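You operate a simulated robot arm through the tools that you are given. There is no shell and no other tool. Be economical: measure what you need, move in short steps, check, and stop when the job is done.

You are at the controls of a simulated two-armed robot. One attempt, no reset.

Task
Take the red can and put it on the back of the belt bench. Take the blue rev meter and put it on the lift table top. Put the red tape box on the black tray. Put the tall red box on the third board from the bottom of the tall shelf. Fetch the iron block and set it on the top of the long workbench. Put the brass shell on top of the white insulator. Take the blue jack on the trolley deck and put it away on the shelf under the counter. Any order will do. Set down upright: red can, tall red box, iron block.
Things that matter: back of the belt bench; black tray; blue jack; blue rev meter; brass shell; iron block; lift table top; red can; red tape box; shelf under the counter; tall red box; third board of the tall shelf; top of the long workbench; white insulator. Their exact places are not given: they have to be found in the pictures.

It is judged by the outcome, as a careful person would: the job done as asked, and still so three seconds after it is handed in. It fails if anything else is knocked over, pushed out of place, dropped, spilled or broken.

Robot
Two 6-joint arms with fingered hands on one trunk, on a base that drives. Base frame: it is fixed to the floor where the robot stands at the start and does not move with it; the origin is under the middle of the robot, x ahead of it, y to its left, z up. Readings come in m, degrees, newtons and seconds.
The left shoulder is at the start at [0.07, 0.191, 1.427], the right one opposite. With the tool pointing down near the work surface each hand reaches from about 0.1 to 0.56 m from the robot's upright axis, wherever it stands, measured 20 degrees to its own side. Places, roughly: back of the belt bench [-0.9, -1, 0.9]; black tray (17x17x3 cm) [0.4, 1.1, 0.9]; blue jack (7x7x17 cm) [-2.3, 0.9, 0.7]; blue rev meter [-0.75, -0.75, 0.5]; brass shell (5x5x3 cm) [-2.2, 0.9, 0.6]; iron block (17x8x10 cm) [-2.2, 1, 0.7]; lift table top [-1.6, 1.2, 0.6]; red can [0.75, 0, 1]; red tape box [-1, -0.75, 0.5]; shelf under the counter [-0.3, 4.4, 0.4]; tall red box [0.25, 3, 1.75]; third board of the tall shelf (70x22 cm) [0.28, 2.64, 1.3]; top of the long workbench [-3.4, -1.4, 0.9]; white insulator (6x6x9 cm) [-1.9, 1.1, 0.7]. Payload 4.7 kg a hand.
The tool frame of a hand sits at the grasp point between the pads (the TCP): z along the fingers, y along the line on which they close. The tips reach 0.036 m beyond it. The gripper opens to 0.12 m. The gripper's body begins 0.042 m behind the TCP. The gripper is a hand of 5 fingers: y runs from the thumb to the fingers, the wrist lies at [-0.018, -0.113, -0.198] in the tool frame.
Orientation is told as [roll, pitch, yaw] about the base's x, y, z axes, in that order, counted from this pose: with the fingers straight down and the wrist toward the robot, the tool's x, y and z point along [0, 1, 0], [1, 0, 0] and [0, 0, -1] of the base frame.

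Tools
- The arms move only by the tool drive_tool. It takes "left_commands", "right_commands" or both (then of equal length, played together; a hand with none holds still); each is a list of rows, each an object of numbers (a shift or turn left out is 0): "ax", "ay", "az": the turn, a rotation vector about the base's x, y, z in degrees; "x", "y", "z": the shift along the base's x, y, z in m. In form: [{"ax": .., "ay": .., "az": .., "x": .., "y": .., "z": ..}, ...]. A call has 1 to 20 rows; each row shifts and turns the commanded pose from where the row before left it. Rows are played at 5 a second. More than 0.05 m and 8.6 degrees between two rows, and nothing of the call is played. Where a pose cannot be reached the arm comes as near as it can. A force on the tool above 40 N (or 10 N above the force at the start of the call, whichever is more), or a blocked arm, ends the call early, and 0.2 s more pass. In this call time passes only in rows, and 0.2 s behind the last. The reply holds the time, the measured pose of the TCP, the force on the tool along the base axes, the opening and the grip force, in the units named above and with some noise, with the torque about the TCP (base axes, N m) and any sound that the robot's microphone picked up, and new pictures: "views" is both (left out), scene, wrist or none (wrist: the cameras of the hands that moved).
- Cameras (640 x 400 px; columns grow to the right, rows downward): "scene" is now at [0.1067, -0.0402, 1.6199]; the picture's right is [-0.56, -0.83, 0.00], its down [-0.71, 0.49, -0.50] and it looks along [0.42, -0.29, -0.86] (base axes); focal length 214 px, centre (320, 200). "left" rides on the left gripper at [-0.072, -0.091, -0.143] in its tool frame; the picture's right is [-0.80, -0.28, 0.53], its down [0.53, -0.73, 0.42] and it looks along [0.27, 0.62, 0.74] (tool axes); focal length 234 px, centre (320, 200). "right" rides on the right gripper at [0.073, -0.091, -0.143] in its tool frame; the picture's right is [-0.80, 0.28, -0.52], its down [-0.53, -0.73, 0.42] and it looks along [-0.27, 0.62, 0.74] (tool axes); focal length 234 px, centre (320, 200).
- raise_lower(by): slides the trunk up (or, below 0, down) by that many m; the arms and the scene camera ride with it, the base frame stays. It gives what a move gives, with no picture.
- steer(legs): drives the robot by 1 to 6 legs, each [ahead, left, turn to the left] in m, m and degrees, along the robot's own axes; the way and the turn of a leg run together, so that a leg with both is an arc; at most 1.5 m and 180 degrees a leg. The arms and the cameras ride along, it lands a little off, and it stops where it bumps. It gives what a move gives, and a new picture of the scene camera.
- curl_fingers(index, middle, ring, little, thumb_bend, thumb_turn, hand): sets how far each is bent, from 0 (flat) to 100 (curled in); at 30 the hand is open as for a grip, at 70 the pads meet at the TCP. One left out holds its place. A second passes; each finger stops where it meets its share of the squeeze, and holds until it gets a number again. It is the only way to open and close the hand. It gives what a move gives, with no picture; readings hold the bend of each and the force on index, middle, ring, little, thumb and palm. thumb_turn goes from beside the hand (0) to across from the fingers (100), as for a grip.
- aim_head(pan, tilt): turns the head with the scene camera to pan (to the left, within 86 degrees either way) and tilt (down, from -29 to 69), counted from straight ahead of the robot. It gives what a move gives, and a new picture of the scene camera.
- point_at(camera, pixels): for up to 12 pixels [column, row] of the newest picture of that camera ("zoom" is the newest enlarged one), the place [x, y, z] in the base frame of the surface seen there, good to about 0.002 m. The clock stands still meanwhile.
- zoom(camera, box): a new picture of the part [left, top, right, bottom] of that camera's present view, enlarged. The clock stands still meanwhile.
- close_job(): hands the job in; it is judged then, once.

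Keep the steps short. Do not move on a guess: measure, check each grasp and each placing, and mend mistakes. In all there are 138 turns and 260 pictures (those below and enlarged ones count). Leave the grippers open and the arms clear of the work at the hand-in unless told otherwise, and finish with a single line.

The tools are called after "Emit:" as name(argument=value, ...) on one line, values as JSON. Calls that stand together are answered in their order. drive_tool: Moves the arms, as the interface text tells. Its arguments: {"type":"object","properties":{"left_commands":{"type":"array","items":{"type":"object","properties":{"ax":{"type":"number"},"ay":{"type":"number"},"az":{"type":"number"},"x":{"type":"number"},"y":{"type":"number"},"z":{"type":"number"}}}},"right_commands":{"type":"array","items":{"type":"object","properties":{"ax":{"type":"number"},"ay":{"type":"number"},"az":{"type":"number"},"x":{"type":"number"},"y":{"type":"number"},"z":{"type":"number"}}}},"views":{"type":"string","enum":["both","scene","wrist","none"]}},"required":[]} The other tools are called the same way: raise_lower (by) slides the trunk up or down; curl_fingers (index, middle, ring, little, thumb_bend, thumb_turn, hand) moves the fingers one by one; steer (legs) drives the base; aim_head (pan, tilt) turns the head that bears the scene camera; point_at (camera, pixels) gives the place of the surface under pixels of a picture; zoom (camera, box) takes an enlarged picture of a part of a camera's view; close_job () hands the job in.

At the start:

```text
time: 0.0
left_position: [0.7021, -0.0894, 1.3201]
left_tool_rot: [-0.2, 0.1, 0.1]
left_contact_force: [-0.2, 0.5, 0.5]
left_wrist_torque: [-0.03, 0.03, 0.02]
left_finger_gap: 0.1197
left_grip_force: 0.1
left_shape: jaw
left_bend: [30.0, 30.0, 30.0, 30.0, 30.0, 98.0]
left_finger forces: [0.0, 0.0, 0.1, 0.0, 0.0, 0.1]
right_position: [0.4566, -0.5603, 1.1629]
right_tool_rot: [0.0, 0.0, 0.1]
right_contact_force: [-0.5, 0.1, 1.1]
right_wrist_torque: [0.03, -0.02, 0.02]
right_finger_gap: 0.1194
right_grip_force: 0.1
right_shape: jaw
right_bend: [30.0, 30.0, 30.0, 30.0, 30.0, 98.0]
right_finger forces: [0.1, 0.0, 0.0, 0.0, 0.1, 0.0]
trunk travel left (down, up): [-0.904, 0.036]
robot x, y, heading: [-0.0004, -0.0033, 0.1]
head pan, tilt: [-34.4, 59.7]
```

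scene: 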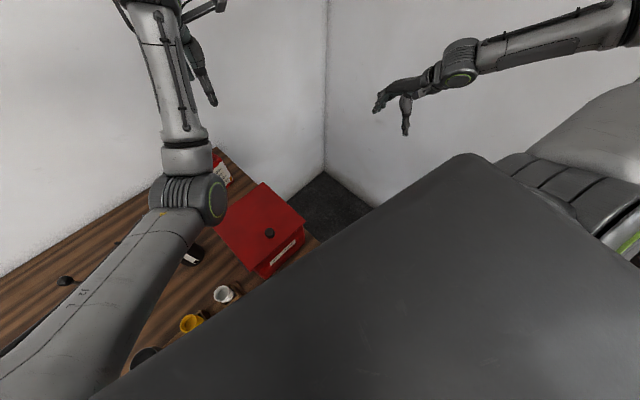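
right: 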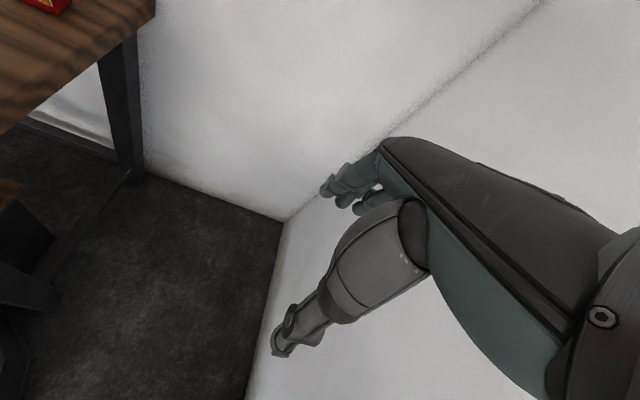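
left: 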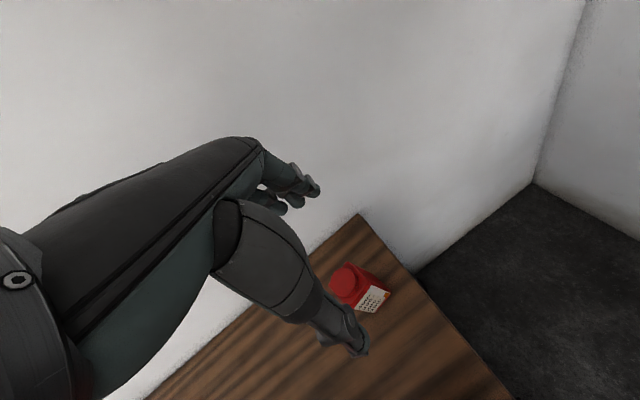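

I see the bench ahead with a red can by the wall. First I look around with the head to the front and both sides.

Emit:
aim_head(pan=0, tilt=35)

Emit:
aim_head(pan=80, tilt=25)

Emit:
aim_head(pan=-80, tilt=35)

```text
time: 1.0
left_position: [0.7026, -0.0897, 1.319]
left_tool_rot: [-0.1, 0.2, 0.1]
left_contact_force: [-0.3, -0.1, 0.4]
left_wrist_torque: [-0.03, 0.01, -0.01]
left_finger_gap: 0.1193
left_grip_force: 0.2
left_shape: jaw
left_bend: [30.0, 30.0, 30.0, 30.0, 30.0, 98.0]
left_finger forces: [0.0, 0.1, 0.0, 0.1, 0.0, 0.0]
right_position: [0.4579, -0.5613, 1.1633]
right_tool_rot: [0.0, 0.0, 0.0]
right_contact_force: [0.3, 0.8, -0.6]
right_wrist_torque: [0.01, 0.0, -0.01]
right_finger_gap: 0.1192
right_grip_force: 0.2
right_shape: jaw
right_bend: [30.0, 30.0, 30.0, 30.0, 30.0, 98.0]
right_finger forces: [0.0, 0.0, 0.1, 0.0, 0.1, 0.1]
trunk travel left (down, up): [-0.904, 0.036]
robot x, y, heading: [0.001, -0.0016, -0.0]
head pan, tilt: [0.0, 35.0]
```

scene: 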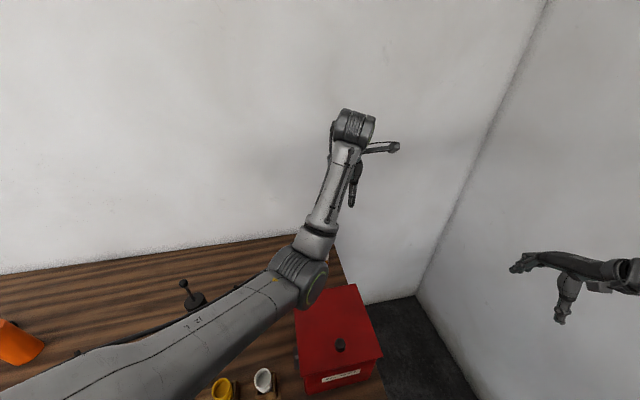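

```text
time: 2.5
left_position: [0.7015, -0.09, 1.319]
left_tool_rot: [-0.1, 0.0, 0.1]
left_contact_force: [0.6, 0.2, 0.6]
left_wrist_torque: [0.0, -0.01, 0.02]
left_finger_gap: 0.1195
left_grip_force: 0.1
left_shape: jaw
left_bend: [30.0, 30.0, 30.0, 30.0, 30.0, 98.0]
left_finger forces: [0.1, 0.0, 0.0, 0.1, 0.0, 0.0]
right_position: [0.4567, -0.5599, 1.1636]
right_tool_rot: [0.0, -0.1, 0.0]
right_contact_force: [0.0, 0.8, 0.5]
right_wrist_torque: [0.0, -0.01, -0.01]
right_finger_gap: 0.1197
right_grip_force: 0.1
right_shape: jaw
right_bend: [30.0, 30.0, 30.0, 30.0, 30.0, 98.0]
right_finger forces: [0.0, 0.0, 0.1, 0.1, 0.0, 0.0]
trunk travel left (down, up): [-0.904, 0.036]
robot x, y, heading: [0.0018, 0.003, -0.0]
head pan, tilt: [80.0, 25.0]
```

scene: 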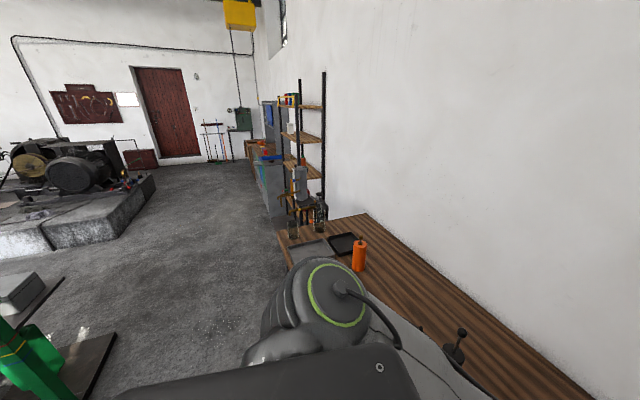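

```text
time: 5.0
left_position: [0.7019, -0.0899, 1.3194]
left_tool_rot: [-0.2, 0.1, 0.1]
left_contact_force: [0.3, -0.6, -0.4]
left_wrist_torque: [-0.01, 0.01, -0.02]
left_finger_gap: 0.1196
left_grip_force: 0.1
left_shape: jaw
left_bend: [30.0, 30.0, 30.0, 30.0, 30.0, 98.0]
left_finger forces: [0.0, 0.0, 0.0, 0.0, 0.0, 0.0]
right_position: [0.4576, -0.5618, 1.1636]
right_tool_rot: [0.0, -0.1, 0.0]
right_contact_force: [-1.1, -0.7, 0.2]
right_wrist_torque: [-0.03, 0.02, -0.01]
right_finger_gap: 0.1197
right_grip_force: 0.1
right_shape: jaw
right_bend: [30.0, 30.0, 30.0, 30.0, 30.0, 98.0]
right_finger forces: [0.0, 0.0, 0.0, 0.0, 0.0, 0.0]
trunk travel left (down, up): [-0.904, 0.036]
robot x, y, heading: [0.003, -0.0011, -0.1]
head pan, tilt: [-80.0, 35.0]
```

scene: 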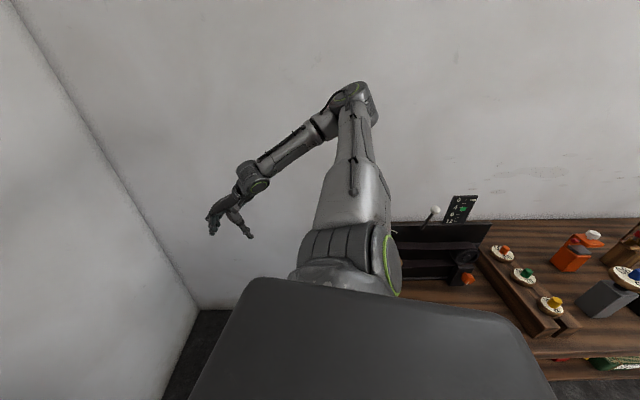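

The left camera shows the red can at (355,290). I measure it and the surfaces around, and the black tray region.

Emit:
point_at(camera="left", pixels=[[345, 270], [345, 288], [372, 300], [362, 290], [358, 215], [420, 330], [300, 300], [385, 290]])

Emit:
point_at(camera="scene", pixels=[[430, 235], [440, 265], [540, 245], [600, 350], [620, 240], [500, 250], [550, 305], [600, 235], [620, 365]])

Emit:
zoom(camera="left", box=[260, 200, 460, 325])

Emit:
zoom(camera="scene", box=[380, 180, 640, 400])

```text
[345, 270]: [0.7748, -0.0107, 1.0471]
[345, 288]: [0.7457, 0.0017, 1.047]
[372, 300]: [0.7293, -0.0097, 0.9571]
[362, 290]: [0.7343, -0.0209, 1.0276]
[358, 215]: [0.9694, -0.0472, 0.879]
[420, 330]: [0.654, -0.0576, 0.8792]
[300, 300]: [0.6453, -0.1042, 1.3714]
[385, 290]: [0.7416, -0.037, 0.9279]
```

```text
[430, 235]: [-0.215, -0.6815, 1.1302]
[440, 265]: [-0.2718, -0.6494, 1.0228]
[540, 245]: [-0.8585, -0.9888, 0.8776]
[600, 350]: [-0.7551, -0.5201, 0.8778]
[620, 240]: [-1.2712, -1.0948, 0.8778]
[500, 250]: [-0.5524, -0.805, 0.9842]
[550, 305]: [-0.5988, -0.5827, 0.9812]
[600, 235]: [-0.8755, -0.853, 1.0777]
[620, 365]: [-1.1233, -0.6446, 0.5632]
```

```text
3.20 times, centred on (360, 262) of left
```

zoom: 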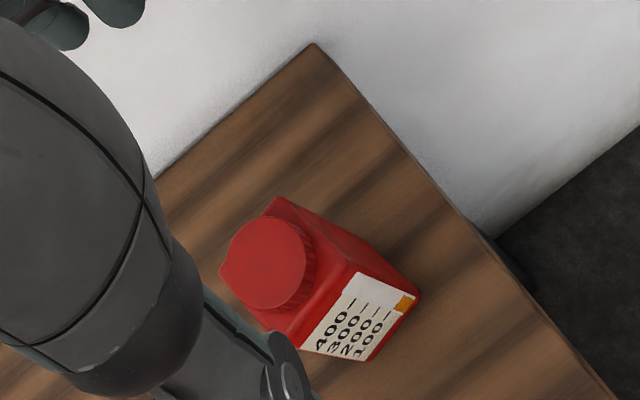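

```text
1.82 times, centred on (510, 290) of scene
```

zoom: 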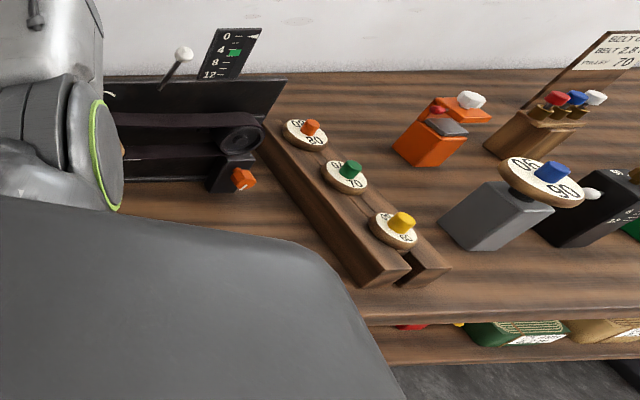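

The can is about 0.17 tall, centre near (0.755,-0.015). I look at the bench in front more closely.

Emit:
aim_head(pan=-10, tilt=55)

Emit:
point_at(camera="zoom", pixels=[[230, 105], [60, 95], [400, 105], [500, 95], [450, 215], [540, 180], [590, 210], [420, 330], [500, 330]])

```text
time: 6.4
left_position: [0.7018, -0.0903, 1.3199]
left_tool_rot: [-0.1, 0.1, 0.1]
left_contact_force: [-1.1, -0.9, 0.6]
left_wrist_torque: [0.0, 0.01, -0.01]
left_finger_gap: 0.1197
left_grip_force: 0.1
left_shape: jaw
left_bend: [30.0, 30.0, 30.0, 30.0, 30.0, 98.0]
left_finger forces: [0.0, 0.0, 0.0, 0.0, 0.0, 0.1]
right_position: [0.4566, -0.5609, 1.1638]
right_tool_rot: [-0.1, 0.0, 0.0]
right_contact_force: [-0.2, 0.7, -0.3]
right_wrist_torque: [0.01, 0.03, 0.02]
right_finger_gap: 0.1198
right_grip_force: 0.0
right_shape: jaw
right_bend: [30.0, 30.0, 30.0, 30.0, 30.0, 98.0]
right_finger forces: [0.0, 0.0, 0.0, 0.0, 0.1, 0.1]
trunk travel left (down, up): [-0.904, 0.036]
robot x, y, heading: [-0.0006, 0.0003, 0.1]
head pan, tilt: [-10.0, 55.0]
```

scene: 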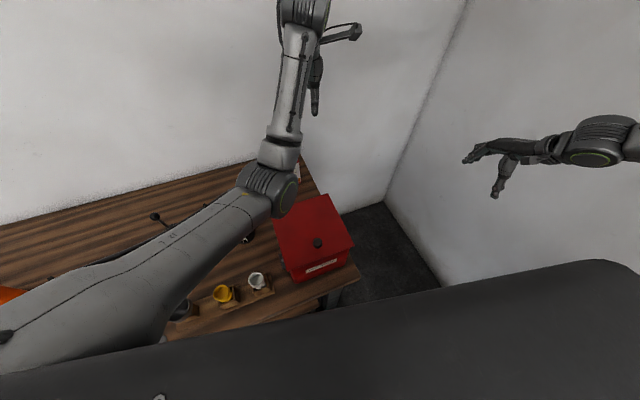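

```text
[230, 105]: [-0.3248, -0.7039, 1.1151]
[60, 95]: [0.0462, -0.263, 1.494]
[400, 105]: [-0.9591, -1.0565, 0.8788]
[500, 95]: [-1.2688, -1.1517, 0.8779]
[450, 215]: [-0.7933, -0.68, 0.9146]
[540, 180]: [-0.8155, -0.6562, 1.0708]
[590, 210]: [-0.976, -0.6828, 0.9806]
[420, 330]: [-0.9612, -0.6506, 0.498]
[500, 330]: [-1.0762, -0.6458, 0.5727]
```

I measure the red chest in front of the can, the bench edge and the floor.

Emit:
point_at(camera="scene", pixels=[[318, 242], [275, 228], [328, 196], [352, 246], [295, 280], [300, 172], [360, 268], [258, 280], [240, 317], [224, 293], [306, 175], [180, 308]])

Emit:
zoom(camera="scene", box=[150, 140, 400, 330])

Emit:
point_at(camera="left", pixels=[[349, 263], [330, 285], [338, 298], [355, 268], [362, 272], [391, 290], [375, 312]])

```text
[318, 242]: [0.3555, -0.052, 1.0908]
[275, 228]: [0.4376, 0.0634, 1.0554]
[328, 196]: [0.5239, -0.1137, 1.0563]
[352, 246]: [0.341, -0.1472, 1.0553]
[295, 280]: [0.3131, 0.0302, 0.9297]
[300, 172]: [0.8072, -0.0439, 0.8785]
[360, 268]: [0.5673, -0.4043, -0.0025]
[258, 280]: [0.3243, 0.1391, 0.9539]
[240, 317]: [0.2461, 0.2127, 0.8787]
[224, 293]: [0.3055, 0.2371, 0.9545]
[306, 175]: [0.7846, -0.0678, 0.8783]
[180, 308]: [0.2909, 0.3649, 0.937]
```

```text
2.11 times, centred on (275, 235) of scene
```

zoom: 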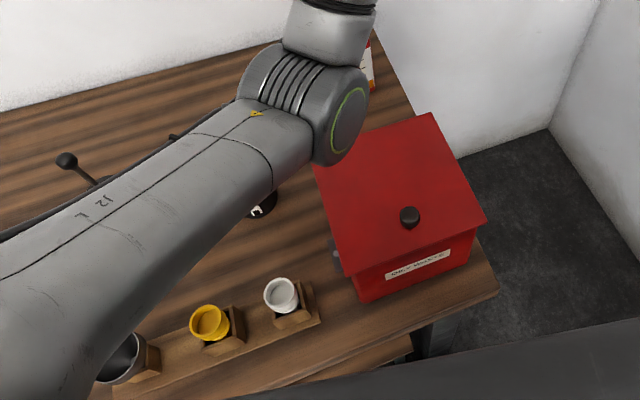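

```text
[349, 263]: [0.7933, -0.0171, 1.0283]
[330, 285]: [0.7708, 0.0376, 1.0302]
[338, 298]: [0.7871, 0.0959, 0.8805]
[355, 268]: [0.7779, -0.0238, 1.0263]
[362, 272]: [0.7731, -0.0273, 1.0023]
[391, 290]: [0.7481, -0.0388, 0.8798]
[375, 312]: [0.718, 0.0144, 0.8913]
```

The can's footprint is centred about (0.757,-0.001), turned about 27°. I bring the left hand above it, yawed, staying clear of the chest.

Emit:
drive_tool(left_commands=[{"x": 0.014, "y": 0.023, "az": 6.75, "z": -0.03}, {"x": 0.014, "y": 0.023, "az": 6.75, "z": -0.04}, {"x": 0.014, "y": 0.023, "az": 6.75, "z": -0.04}, {"x": 0.013, "y": 0.02, "az": 6.75, "z": -0.04}, {"z": -0.04}, {}])

```text
time: 7.8
left_position: [0.7644, 0.0054, 1.1347]
left_tool_rot: [0.0, -0.7, 27.5]
left_contact_force: [-1.2, -0.7, -0.2]
left_wrist_torque: [0.0, 0.01, 0.02]
left_finger_gap: 0.12
left_grip_force: 0.0
left_shape: jaw
left_bend: [30.0, 30.0, 30.0, 30.0, 30.0, 98.0]
left_finger forces: [0.0, 0.0, 0.0, 0.0, 0.0, 0.0]
right_position: [0.4562, -0.5618, 1.1633]
right_tool_rot: [0.0, 0.0, 0.0]
right_contact_force: [0.3, 0.1, -0.3]
right_wrist_torque: [0.02, -0.01, 0.02]
right_finger_gap: 0.1197
right_grip_force: 0.2
right_shape: jaw
right_bend: [30.0, 30.0, 30.0, 30.0, 30.0, 98.0]
right_finger forces: [0.0, 0.0, 0.0, 0.1, 0.1, 0.0]
trunk travel left (down, up): [-0.904, 0.036]
robot x, y, heading: [-0.0004, -0.0021, 0.1]
head pan, tilt: [-10.0, 55.0]
```

scene: 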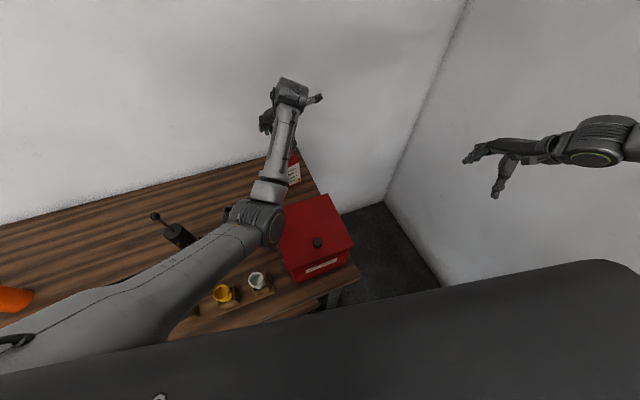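
left: 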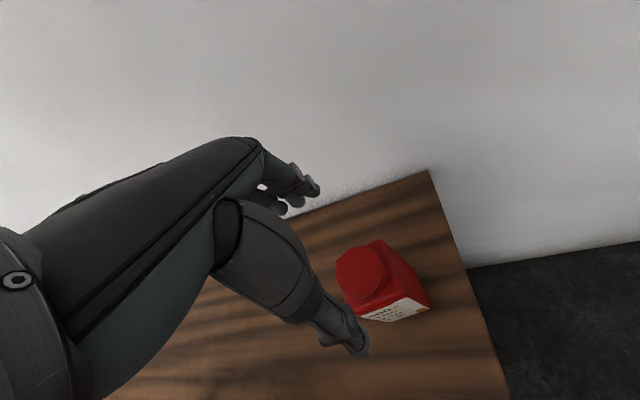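

The hand sits above the can. I measure the can again from here.

Emit:
zoom(camera="left", box=[300, 220, 460, 340])

Emit:
point_at(camera="left", pixels=[[360, 270], [382, 240], [430, 290], [425, 309], [368, 320], [345, 292], [388, 265], [405, 298], [415, 265]])

```text
3.33 times, centred on (380, 280) of left
```

zoom: 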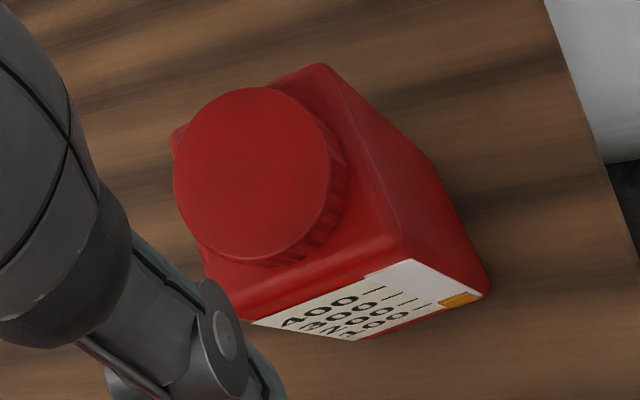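

```text
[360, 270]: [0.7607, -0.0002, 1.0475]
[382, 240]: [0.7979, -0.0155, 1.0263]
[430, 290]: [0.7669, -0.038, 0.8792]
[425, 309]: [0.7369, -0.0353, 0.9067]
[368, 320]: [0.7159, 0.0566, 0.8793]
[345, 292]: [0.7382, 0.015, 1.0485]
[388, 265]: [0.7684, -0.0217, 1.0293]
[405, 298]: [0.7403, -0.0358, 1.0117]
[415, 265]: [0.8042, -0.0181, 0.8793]
```

Cap centre reads (0.760,0.000), top 1.048, side direction about 20°. I descend so the palm stays just above the cap.

Emit:
drive_tool(left_commands=[{"x": -0.004, "y": -0.004, "az": -5, "z": -0.02}, {"z": -0.035}, {"z": -0.035}, {"z": -0.029}, {}], views="wrist")

Emit:
curl_fingers(hand="left", index=75, middle=75, ring=75, little=75, thumb_bend=75)

```text
time: 9.2
left_position: [0.7787, 0.04, 1.0242]
left_tool_rot: [1.6, -3.0, 24.0]
left_contact_force: [-1.3, 0.9, 0.1]
left_wrist_torque: [-0.02, 0.0, 0.02]
left_finger_gap: 0.1199
left_grip_force: 0.1
left_shape: jaw
left_bend: [30.0, 30.0, 30.0, 30.0, 29.0, 97.0]
left_finger forces: [0.1, 0.1, 0.1, 0.0, 0.7, 0.0]
right_position: [0.4568, -0.5612, 1.1633]
right_tool_rot: [0.1, 0.1, 0.0]
right_contact_force: [0.1, 0.6, 0.0]
right_wrist_torque: [0.01, 0.01, 0.03]
right_finger_gap: 0.1197
right_grip_force: 0.1
right_shape: jaw
right_bend: [30.0, 30.0, 30.0, 30.0, 30.0, 98.0]
right_finger forces: [0.0, 0.1, 0.0, 0.0, 0.0, 0.1]
trunk travel left (down, up): [-0.904, 0.036]
robot x, y, heading: [0.0037, 0.0001, -0.2]
head pan, tilt: [-10.0, 55.0]
stopped in row 5 (left hand): the arm was blocked; the commanded pose is now the measured one
```

left: 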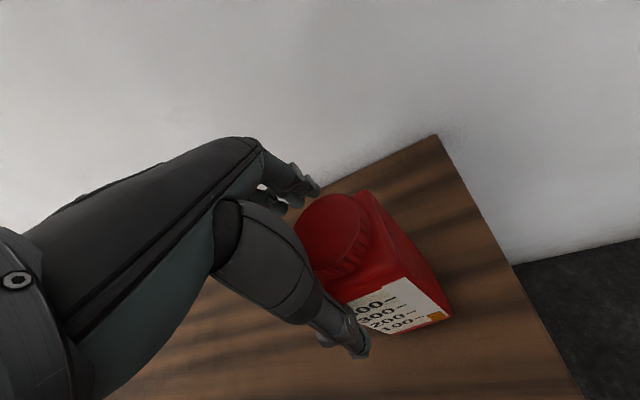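

```text
time: 10.2
left_position: [0.7779, 0.0409, 1.0233]
left_tool_rot: [1.7, -2.8, 24.0]
left_contact_force: [-0.5, 0.0, -0.4]
left_wrist_torque: [0.04, 0.02, 0.0]
left_finger_gap: 0.0645
left_grip_force: 13.6
left_shape: fingers
left_bend: [48.0, 75.0, 75.0, 75.0, 48.0, 97.0]
left_finger forces: [13.7, 0.0, 0.1, 0.0, 13.5, 0.1]
right_position: [0.4585, -0.5609, 1.1638]
right_tool_rot: [0.0, 0.1, -0.1]
right_contact_force: [-0.6, -0.4, -0.1]
right_wrist_torque: [0.02, -0.01, -0.02]
right_finger_gap: 0.1196
right_grip_force: 0.1
right_shape: jaw
right_bend: [30.0, 30.0, 30.0, 30.0, 30.0, 98.0]
right_finger forces: [0.1, 0.0, 0.0, 0.1, 0.0, 0.0]
trunk travel left (down, up): [-0.904, 0.036]
robot x, y, heading: [0.0014, 0.0008, 0.3]
head pan, tilt: [-10.0, 55.0]
```

The arm was blocked and drifted to y=0.04, so only index and thumb hold. I open again and look for what blocks the arm.

Emit:
curl_fingers(hand="left", index=30, middle=30, ring=30, little=30, thumb_bend=30)

Emit:
zoom(camera="scene", box=[120, 60, 400, 340])

```text
time: 11.2
left_position: [0.7772, 0.0405, 1.024]
left_tool_rot: [1.6, -2.9, 24.1]
left_contact_force: [-0.3, -0.3, 0.6]
left_wrist_torque: [0.0, 0.01, 0.04]
left_finger_gap: 0.1223
left_grip_force: 0.3
left_shape: fingers
left_bend: [30.0, 30.0, 30.0, 30.0, 30.0, 97.0]
left_finger forces: [0.0, 0.1, 0.0, 0.1, 0.8, 0.1]
right_position: [0.4573, -0.5604, 1.1638]
right_tool_rot: [0.0, 0.0, 0.0]
right_contact_force: [1.1, 1.0, 0.3]
right_wrist_torque: [0.01, -0.01, 0.0]
right_finger_gap: 0.1196
right_grip_force: 0.0
right_shape: jaw
right_bend: [30.0, 30.0, 30.0, 30.0, 30.0, 98.0]
right_finger forces: [0.0, 0.0, 0.1, 0.0, 0.0, 0.0]
trunk travel left (down, up): [-0.904, 0.036]
robot x, y, heading: [0.0006, 0.0005, 0.1]
head pan, tilt: [-10.0, 55.0]
```

```text
1.43 times, centred on (260, 200) of scene
```

zoom: 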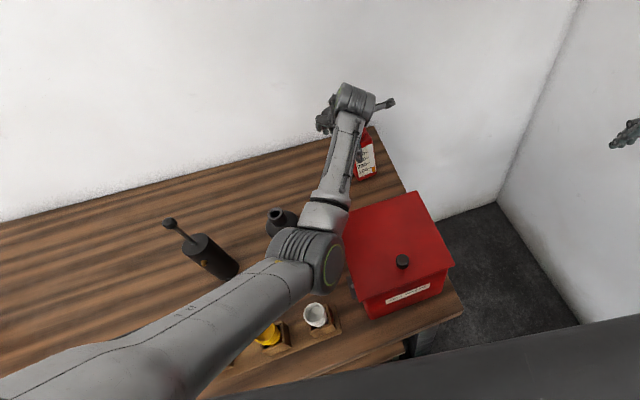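

The elbow looks like it lies against the red chest's back left corner. I measure elbow and forearm heights.

Emit:
point_at(camera="scene", pixels=[[262, 240], [284, 235], [273, 208], [260, 258], [285, 180], [180, 260], [304, 205], [325, 188], [283, 240], [242, 211]])

Emit:
drive_tool(left_commands=[{"z": 0.04}, {"z": 0.04}, {"z": 0.03}], views="both")

```text
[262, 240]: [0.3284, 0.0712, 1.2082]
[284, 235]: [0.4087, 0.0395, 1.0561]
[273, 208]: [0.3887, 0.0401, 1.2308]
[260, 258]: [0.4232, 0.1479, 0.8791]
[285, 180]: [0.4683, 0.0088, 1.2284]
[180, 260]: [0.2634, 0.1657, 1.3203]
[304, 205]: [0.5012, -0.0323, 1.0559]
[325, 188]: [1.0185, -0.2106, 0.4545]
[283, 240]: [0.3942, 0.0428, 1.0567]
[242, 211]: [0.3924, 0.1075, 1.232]
```

```text
time: 12.0
left_position: [0.7776, 0.0387, 1.1352]
left_tool_rot: [1.6, -2.8, 24.0]
left_contact_force: [-0.5, -0.2, -0.4]
left_wrist_torque: [-0.02, -0.01, 0.0]
left_finger_gap: 0.1223
left_grip_force: 0.1
left_shape: fingers
left_bend: [30.0, 30.0, 30.0, 30.0, 30.0, 98.0]
left_finger forces: [0.1, 0.0, 0.0, 0.0, 0.0, 0.0]
right_position: [0.4566, -0.5605, 1.1625]
right_tool_rot: [0.0, 0.1, 0.0]
right_contact_force: [0.3, -0.2, 0.2]
right_wrist_torque: [0.02, 0.0, -0.03]
right_finger_gap: 0.1197
right_grip_force: 0.1
right_shape: jaw
right_bend: [30.0, 30.0, 30.0, 30.0, 30.0, 98.0]
right_finger forces: [0.0, 0.0, 0.0, 0.1, 0.0, 0.0]
trunk travel left (down, up): [-0.904, 0.036]
robot x, y, heading: [-0.001, -0.0013, -0.1]
head pan, tilt: [-10.0, 55.0]
```

scene: 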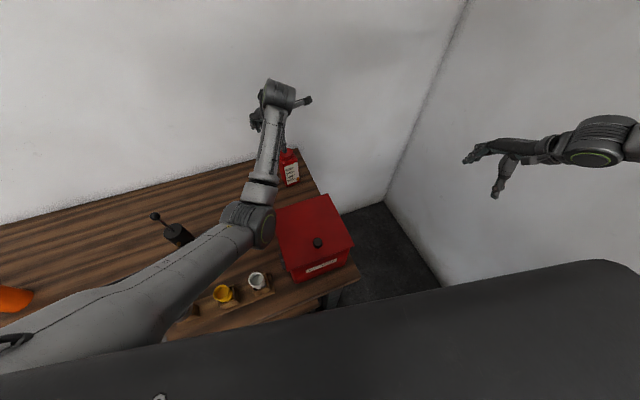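
left: 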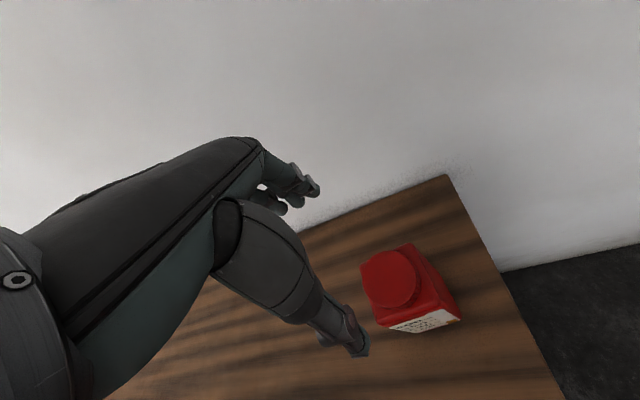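

The elbow came down onto the chest lid. I measure the lever device and mugs to see whether a shift of the base to the left clears everything.

Emit:
point_at(camera="scene", pixels=[[155, 216], [177, 233], [165, 224], [223, 293], [258, 281], [190, 310], [10, 298], [275, 212], [263, 222], [240, 212]])

Emit:
aim_head(pan=35, tilt=55)

```text
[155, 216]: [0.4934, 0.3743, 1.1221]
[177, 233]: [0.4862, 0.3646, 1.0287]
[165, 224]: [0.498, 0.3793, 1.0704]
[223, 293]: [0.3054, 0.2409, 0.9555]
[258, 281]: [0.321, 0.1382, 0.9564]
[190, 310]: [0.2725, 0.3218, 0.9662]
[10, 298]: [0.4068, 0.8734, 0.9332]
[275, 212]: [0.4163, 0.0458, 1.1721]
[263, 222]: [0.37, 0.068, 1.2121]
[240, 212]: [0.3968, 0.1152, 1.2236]
```

```text
time: 13.1
left_position: [0.7772, 0.0378, 1.1344]
left_tool_rot: [1.5, -2.7, 24.1]
left_contact_force: [0.6, -0.1, 0.1]
left_wrist_torque: [0.03, -0.01, -0.02]
left_finger_gap: 0.1223
left_grip_force: 0.0
left_shape: fingers
left_bend: [30.0, 30.0, 30.0, 30.0, 30.0, 98.0]
left_finger forces: [0.1, 0.0, 0.1, 0.0, 0.1, 0.0]
right_position: [0.4569, -0.5615, 1.1634]
right_tool_rot: [0.0, 0.0, 0.0]
right_contact_force: [-0.7, 1.2, 0.5]
right_wrist_torque: [0.0, -0.01, -0.03]
right_finger_gap: 0.1196
right_grip_force: 0.0
right_shape: jaw
right_bend: [30.0, 30.0, 30.0, 30.0, 30.0, 98.0]
right_finger forces: [0.0, 0.1, 0.0, 0.1, 0.0, 0.1]
trunk travel left (down, up): [-0.904, 0.036]
robot x, y, heading: [0.0008, -0.0034, 0.2]
head pan, tilt: [35.0, 55.0]
```

scene: 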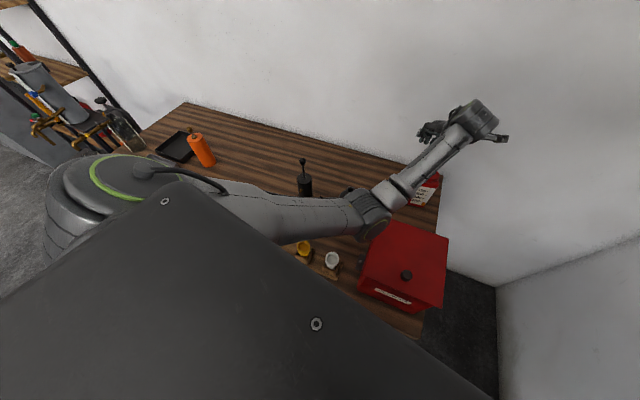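

I check how far the robot's own front body extends relative to the bench edge.

Emit:
point_at(camera="scene", pixels=[[180, 195], [300, 265], [440, 365], [200, 330], [345, 290], [400, 325], [180, 147], [200, 150], [303, 165], [185, 103]])

Emit:
aim_head(pan=60, tilt=69)

```text
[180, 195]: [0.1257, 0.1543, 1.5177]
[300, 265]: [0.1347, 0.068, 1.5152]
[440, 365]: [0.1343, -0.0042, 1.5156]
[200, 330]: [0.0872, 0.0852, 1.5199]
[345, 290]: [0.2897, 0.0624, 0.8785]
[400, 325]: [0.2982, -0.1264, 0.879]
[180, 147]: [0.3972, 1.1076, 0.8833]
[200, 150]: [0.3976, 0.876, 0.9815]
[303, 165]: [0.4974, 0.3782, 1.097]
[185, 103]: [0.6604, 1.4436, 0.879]
```

```text
time: 14.0
left_position: [0.7775, 0.0386, 1.1348]
left_tool_rot: [1.4, -2.8, 23.9]
left_contact_force: [0.2, -0.4, 0.1]
left_wrist_torque: [0.03, -0.01, 0.01]
left_finger_gap: 0.1223
left_grip_force: 0.0
left_shape: fingers
left_bend: [30.0, 30.0, 30.0, 30.0, 30.0, 98.0]
left_finger forces: [0.0, 0.0, 0.0, 0.1, 0.0, 0.1]
right_position: [0.4574, -0.5608, 1.163]
right_tool_rot: [0.0, 0.1, -0.1]
right_contact_force: [1.1, -1.0, -0.5]
right_wrist_torque: [-0.01, -0.02, 0.03]
right_finger_gap: 0.1194
right_grip_force: 0.0
right_shape: jaw
right_bend: [30.0, 30.0, 30.0, 30.0, 30.0, 98.0]
right_finger forces: [0.0, 0.0, 0.0, 0.0, 0.0, 0.0]
trunk travel left (down, up): [-0.904, 0.036]
robot x, y, heading: [-0.0003, -0.0024, 0.1]
head pan, tilt: [60.0, 68.8]
```

scene: 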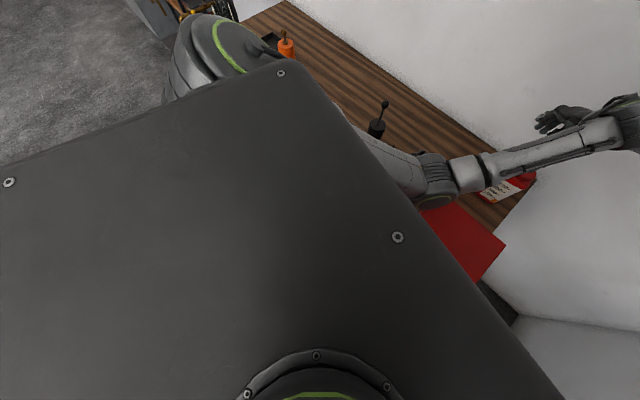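

The body front is at 0.135, bench edge 0.24. I lift the hand, strafe left 0.12 so the elbow passes between chest and lever.

Emit:
steer(legs=[[0, 0.12, 0]])

Emit:
aim_head(pan=-15, tilt=55)

```text
time: 15.2
left_position: [0.777, 0.1532, 1.1348]
left_tool_rot: [1.6, -2.8, 23.8]
left_contact_force: [0.0, -0.6, -0.2]
left_wrist_torque: [0.05, 0.04, 0.01]
left_finger_gap: 0.1224
left_grip_force: 0.0
left_shape: fingers
left_bend: [30.0, 30.0, 30.0, 30.0, 30.0, 98.0]
left_finger forces: [0.1, 0.0, 0.0, 0.0, 0.0, 0.0]
right_position: [0.4571, -0.4447, 1.1616]
right_tool_rot: [0.2, 0.1, -0.1]
right_contact_force: [-0.1, -0.9, -0.4]
right_wrist_torque: [0.02, -0.01, -0.01]
right_finger_gap: 0.1196
right_grip_force: 0.0
right_shape: jaw
right_bend: [30.0, 30.0, 30.0, 30.0, 30.0, 98.0]
right_finger forces: [0.1, 0.1, 0.0, 0.0, 0.0, 0.0]
trunk travel left (down, up): [-0.904, 0.036]
robot x, y, heading: [0.0031, 0.1193, -0.1]
head pan, tilt: [60.0, 68.8]
```

scene: 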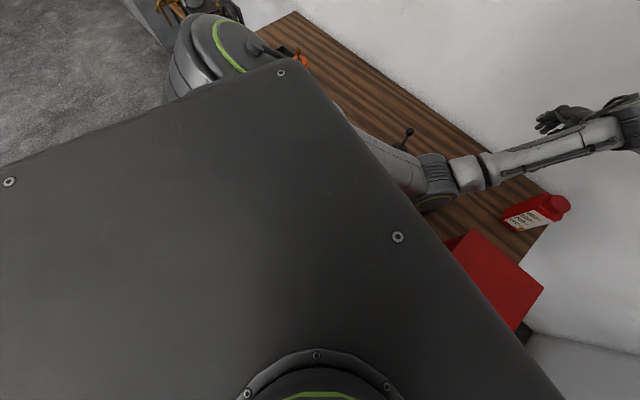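

```text
time: 16.7
left_position: [0.7777, 0.1557, 1.1357]
left_tool_rot: [1.5, -2.7, 23.7]
left_contact_force: [-0.3, 0.7, -0.3]
left_wrist_torque: [0.0, -0.02, -0.01]
left_finger_gap: 0.1222
left_grip_force: 0.0
left_shape: fingers
left_bend: [30.0, 30.0, 30.0, 30.0, 30.0, 98.0]
left_finger forces: [0.2, 0.0, 0.0, 0.0, 0.0, 0.1]
right_position: [0.4562, -0.4423, 1.1639]
right_tool_rot: [0.0, 0.0, -0.1]
right_contact_force: [-0.3, 0.2, -0.2]
right_wrist_torque: [-0.05, -0.02, -0.03]
right_finger_gap: 0.1195
right_grip_force: 0.1
right_shape: jaw
right_bend: [30.0, 30.0, 30.0, 30.0, 30.0, 98.0]
right_finger forces: [0.0, 0.0, 0.0, 0.0, 0.0, 0.0]
trunk travel left (down, up): [-0.904, 0.036]
robot x, y, heading: [-0.0022, 0.1209, -0.1]
head pan, tilt: [-15.0, 55.0]
```

scene: 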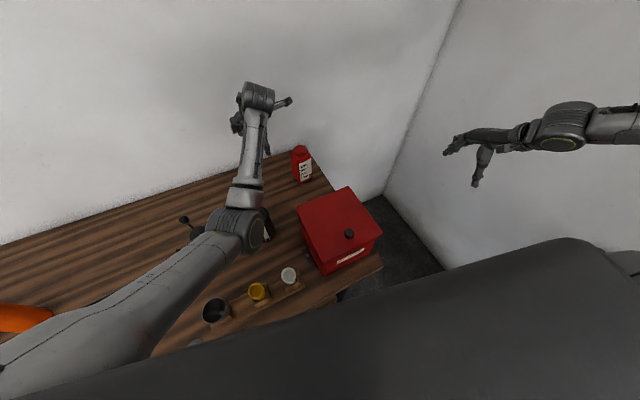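

Now clear. I move the hand back over the can at (0.760,0.000), level the tool, and check the reached pose.

Emit:
drive_tool(left_commands=[{"x": -0.004, "y": -0.04, "ax": -1.5, "ay": 2.7}, {"x": -0.004, "y": -0.04}, {"x": -0.004, "y": -0.04}, {"x": -0.005, "y": -0.036}, {"z": -0.03}, {}])

Emit:
point_at(camera="left", pixels=[[360, 270], [382, 240], [420, 285], [440, 300], [400, 250]])

```text
time: 18.3
left_position: [0.7866, 0.0296, 1.1195]
left_tool_rot: [1.6, -1.7, 25.7]
left_contact_force: [-0.2, 0.2, 0.1]
left_wrist_torque: [0.04, 0.0, -0.04]
left_finger_gap: 0.1226
left_grip_force: 0.0
left_shape: fingers
left_bend: [30.0, 30.0, 30.0, 30.0, 30.0, 98.0]
left_finger forces: [0.0, 0.1, 0.0, 0.0, 0.0, 0.0]
left hand out of reach, approached as far as the arm can: row 5
right_position: [0.4564, -0.4426, 1.1627]
right_tool_rot: [0.1, 0.0, 0.0]
right_contact_force: [-0.2, 0.1, 0.0]
right_wrist_torque: [0.01, 0.01, 0.0]
right_finger_gap: 0.1196
right_grip_force: 0.0
right_shape: jaw
right_bend: [30.0, 30.0, 30.0, 30.0, 30.0, 98.0]
right_finger forces: [0.0, 0.1, 0.0, 0.1, 0.0, 0.0]
trunk travel left (down, up): [-0.904, 0.036]
robot x, y, heading: [0.0005, 0.1196, -0.1]
head pan, tilt: [-15.0, 55.0]
stopped in row 6 (left hand): the arm was blocked; the commanded pose is now the measured one
```

scene: 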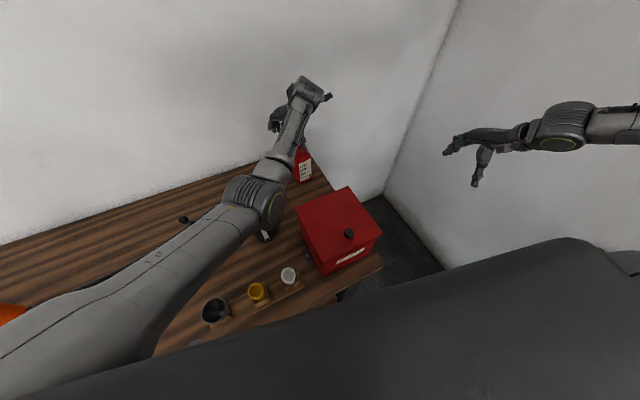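
left: 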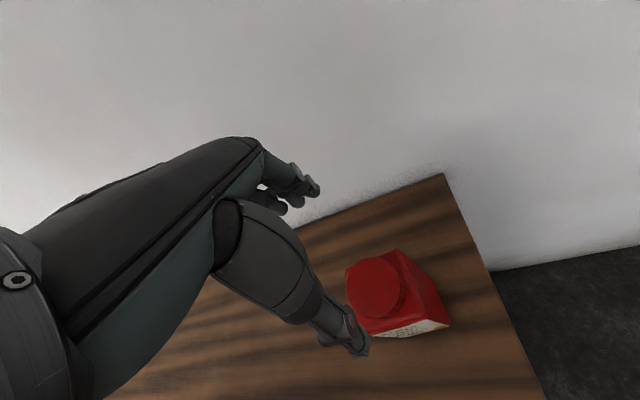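

```text
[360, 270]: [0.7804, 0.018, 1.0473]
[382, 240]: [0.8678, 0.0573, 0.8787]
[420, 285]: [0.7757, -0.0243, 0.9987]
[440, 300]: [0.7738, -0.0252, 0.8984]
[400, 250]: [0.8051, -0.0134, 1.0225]
```

That pose is at the reach limit. I will instead stand farther left and turned right 40°, so the left shoulder is nearer and the elbow clears the chest. First I lift the hand, swing it left and raise the trunk.

Emit:
drive_tool(left_commands=[{"z": 0.05, "x": -0.02}, {"z": 0.05, "x": -0.02}, {"z": 0.04, "y": 0.04, "az": 5}, {"y": 0.045, "az": 5}, {"y": 0.045, "az": 5}, {"y": 0.045, "az": 5}, {"y": 0.045, "az": 5}, {"y": 0.045, "az": 5}, {"y": 0.045, "az": 5}, {}], views="none")

Emit:
raise_lower(by=0.035)

```text
refused: row 1 steps farther than a row can; nothing moved
```

```text
time: 19.1
left_position: [0.7863, 0.0299, 1.1542]
left_tool_rot: [1.6, -1.7, 25.7]
left_contact_force: [-0.7, -0.4, 0.1]
left_wrist_torque: [-0.03, 0.01, 0.0]
left_finger_gap: 0.1222
left_grip_force: 0.0
left_shape: fingers
left_bend: [30.0, 30.0, 30.0, 30.0, 30.0, 98.0]
left_finger forces: [0.0, 0.0, 0.0, 0.0, 0.1, 0.1]
right_position: [0.4573, -0.442, 1.1986]
right_tool_rot: [0.0, 0.0, -0.1]
right_contact_force: [-0.1, 0.8, 0.4]
right_wrist_torque: [0.0, -0.01, 0.0]
right_finger_gap: 0.1197
right_grip_force: 0.1
right_shape: jaw
right_bend: [30.0, 30.0, 30.0, 30.0, 30.0, 98.0]
right_finger forces: [0.1, 0.0, 0.0, 0.0, 0.0, 0.0]
trunk travel left (down, up): [-0.939, 0.001]
robot x, y, heading: [-0.0032, 0.1221, -0.1]
head pan, tilt: [-15.0, 55.0]
```

The row was too long (norm over 0.05). I repeat with smaller rows.

Emit:
drive_tool(left_commands=[{"z": 0.045, "x": -0.02}, {"z": 0.045, "x": -0.02}, {"z": 0.02, "y": 0.04, "az": 5}, {"y": 0.045, "az": 5}, {"y": 0.045, "az": 5}, {"y": 0.045, "az": 5}, {"y": 0.045, "az": 5}, {"y": 0.045, "az": 5}, {"y": 0.045, "az": 5}, {}], views="none")

Emit:
steer(legs=[[0, 0.12, 0], [0, 0, -40]])

```text
time: 21.3
left_position: [0.7775, 0.329, 1.2315]
left_tool_rot: [1.3, -1.6, 60.5]
left_contact_force: [-0.2, -0.7, 0.3]
left_wrist_torque: [0.02, -0.03, -0.02]
left_finger_gap: 0.1225
left_grip_force: 0.1
left_shape: fingers
left_bend: [30.0, 30.0, 30.0, 30.0, 30.0, 98.0]
left_finger forces: [0.1, 0.0, 0.0, 0.0, 0.1, 0.0]
left hand out of reach, approached as far as the arm can: row 7, 8, 9
right_position: [0.4574, -0.4441, 1.1991]
right_tool_rot: [0.1, 0.0, -0.1]
right_contact_force: [0.6, -0.4, 0.0]
right_wrist_torque: [0.02, 0.03, 0.02]
right_finger_gap: 0.1196
right_grip_force: 0.0
right_shape: jaw
right_bend: [30.0, 30.0, 30.0, 30.0, 30.0, 98.0]
right_finger forces: [0.0, 0.0, 0.1, 0.1, 0.1, 0.0]
trunk travel left (down, up): [-0.939, 0.001]
robot x, y, heading: [0.0011, 0.1186, -0.1]
head pan, tilt: [-15.0, 55.0]
```

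```text
time: 24.5
left_position: [0.7356, -0.0941, 1.2308]
left_tool_rot: [1.4, -1.6, 21.1]
left_contact_force: [-0.2, 0.2, 0.5]
left_wrist_torque: [0.04, 0.01, -0.01]
left_finger_gap: 0.1225
left_grip_force: 0.1
left_shape: fingers
left_bend: [30.0, 30.0, 30.0, 30.0, 30.0, 98.0]
left_finger forces: [0.1, 0.0, 0.0, 0.1, 0.1, 0.0]
right_position: [-0.0032, -0.4862, 1.1993]
right_tool_rot: [0.0, 0.0, -39.4]
right_contact_force: [0.6, 0.1, -0.2]
right_wrist_torque: [0.01, -0.02, 0.01]
right_finger_gap: 0.1196
right_grip_force: 0.0
right_shape: jaw
right_bend: [30.0, 30.0, 30.0, 30.0, 30.0, 98.0]
right_finger forces: [0.0, 0.0, 0.0, 0.1, 0.0, 0.0]
trunk travel left (down, up): [-0.939, 0.001]
robot x, y, heading: [0.0017, 0.2333, -39.5]
head pan, tilt: [-15.0, 55.0]
```

scene: 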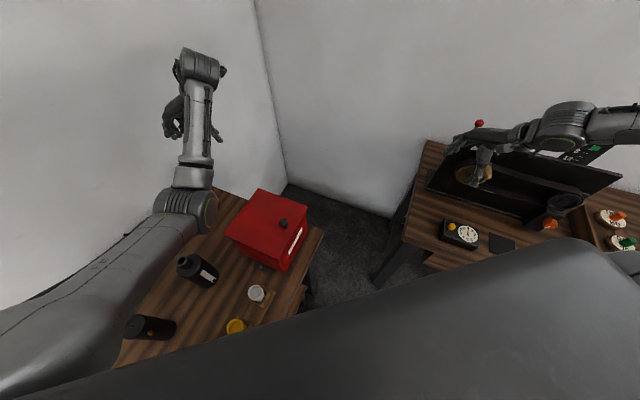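

I check the black lever device at (150,327) and the other black bottle at (195,270) still stand, and shift the hand over the can.

Emit:
point_at(camera="scene", pixels=[[133, 320], [150, 327], [170, 330], [183, 262], [205, 275], [255, 292], [283, 223], [235, 238], [260, 190], [195, 215]])

Emit:
drive_tool(left_commands=[{"x": 0.01, "y": 0.035}, {"x": 0.008, "y": 0.035, "ax": -1.4, "ay": 1.6}, {"x": 0.004, "y": 0.025}, {"z": -0.045}, {"z": -0.045}, {}])

```text
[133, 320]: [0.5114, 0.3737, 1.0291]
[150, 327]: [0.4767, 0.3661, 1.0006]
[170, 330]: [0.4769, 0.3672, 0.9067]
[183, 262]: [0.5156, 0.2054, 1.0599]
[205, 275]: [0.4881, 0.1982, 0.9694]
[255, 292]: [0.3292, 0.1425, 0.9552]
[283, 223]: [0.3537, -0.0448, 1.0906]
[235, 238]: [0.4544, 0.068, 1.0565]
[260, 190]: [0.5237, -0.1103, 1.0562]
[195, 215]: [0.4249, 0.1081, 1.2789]
```

```text
time: 25.9
left_position: [0.7794, -0.0161, 1.1196]
left_tool_rot: [0.6, 0.4, 21.1]
left_contact_force: [-1.1, 0.0, 0.0]
left_wrist_torque: [-0.02, 0.03, -0.04]
left_finger_gap: 0.1222
left_grip_force: 0.1
left_shape: fingers
left_bend: [30.0, 30.0, 30.0, 30.0, 30.0, 98.0]
left_finger forces: [0.1, 0.1, 0.0, 0.0, 0.0, 0.0]
left hand out of reach, approached as far as the arm can: row 1, 2, 3
right_position: [-0.0033, -0.4848, 1.199]
right_tool_rot: [0.0, 0.0, -39.4]
right_contact_force: [0.0, -0.5, 0.2]
right_wrist_torque: [0.01, 0.03, 0.01]
right_finger_gap: 0.1199
right_grip_force: 0.0
right_shape: jaw
right_bend: [30.0, 30.0, 30.0, 30.0, 30.0, 98.0]
right_finger forces: [0.0, 0.0, 0.0, 0.0, 0.0, 0.1]
trunk travel left (down, up): [-0.939, 0.001]
robot x, y, heading: [0.0009, 0.2381, -39.5]
head pan, tilt: [-15.0, 55.0]
```

scene: 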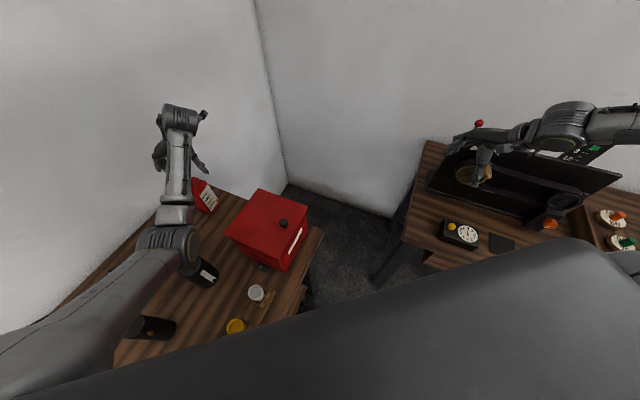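
left: 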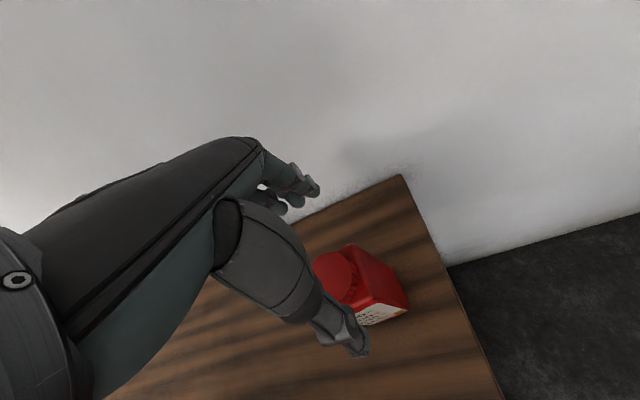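

The hand reads (0.779,-0.016,1.12). I re-measure the can from this view.

Emit:
point_at(camera="left", pixels=[[335, 270], [353, 246], [378, 272], [404, 290], [384, 302], [363, 258], [346, 262]])

Emit:
zoom(camera="left", box=[270, 220, 430, 320])

```text
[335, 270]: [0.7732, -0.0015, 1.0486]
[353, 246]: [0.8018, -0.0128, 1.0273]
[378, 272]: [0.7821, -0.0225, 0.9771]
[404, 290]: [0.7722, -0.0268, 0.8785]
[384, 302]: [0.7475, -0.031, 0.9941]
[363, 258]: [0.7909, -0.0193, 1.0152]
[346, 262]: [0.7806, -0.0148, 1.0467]
```

```text
4.00 times, centred on (350, 270) of left
```

zoom: 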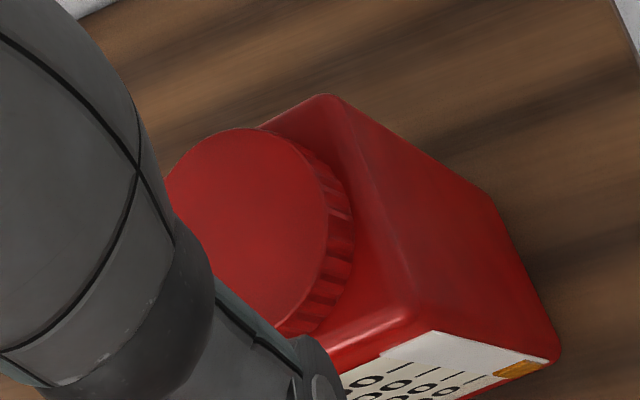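

Can centre now about (0.767,0.004). I correct x and y first, then go down to z 1.012.

Emit:
drive_tool(left_commands=[{"x": -0.012, "y": 0.02, "az": -2}, {}, {"z": -0.04}, {"z": -0.04}, {"z": -0.028}, {}])

```text
time: 27.3
left_position: [0.7672, 0.0028, 1.0106]
left_tool_rot: [0.6, 0.4, 19.1]
left_contact_force: [0.2, 0.5, 0.1]
left_wrist_torque: [0.0, -0.03, -0.02]
left_finger_gap: 0.1224
left_grip_force: 0.0
left_shape: fingers
left_bend: [30.0, 30.0, 30.0, 30.0, 30.0, 98.0]
left_finger forces: [0.0, 0.0, 0.1, 0.0, 0.1, 0.1]
right_position: [-0.0036, -0.4859, 1.1987]
right_tool_rot: [0.0, 0.0, -39.6]
right_contact_force: [-0.2, -0.8, 0.6]
right_wrist_torque: [0.02, 0.04, -0.04]
right_finger_gap: 0.1196
right_grip_force: 0.0
right_shape: jaw
right_bend: [30.0, 30.0, 30.0, 30.0, 30.0, 98.0]
right_finger forces: [0.0, 0.0, 0.0, 0.0, 0.0, 0.1]
trunk travel left (down, up): [-0.939, 0.001]
robot x, y, heading: [0.001, 0.2381, -39.5]
head pan, tilt: [-15.0, 55.0]
```

scene: 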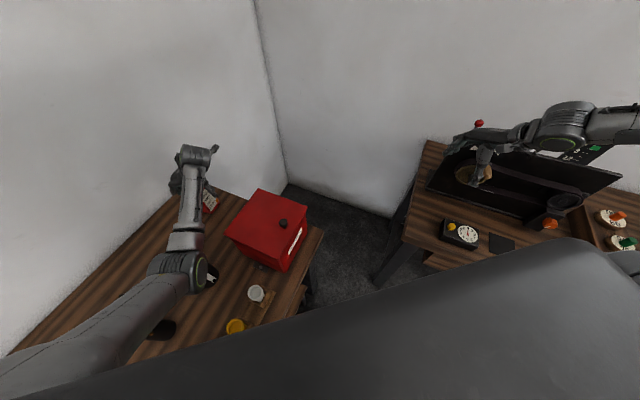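
left: 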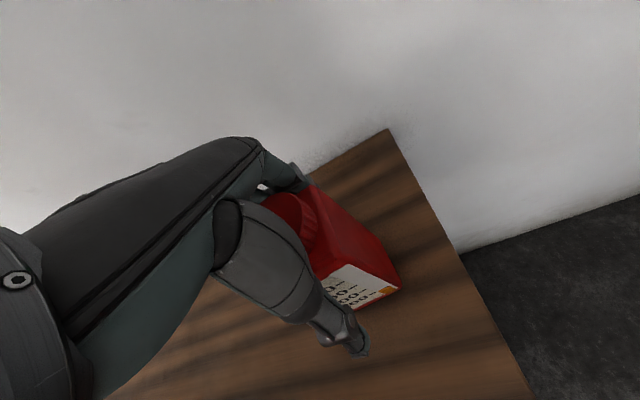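

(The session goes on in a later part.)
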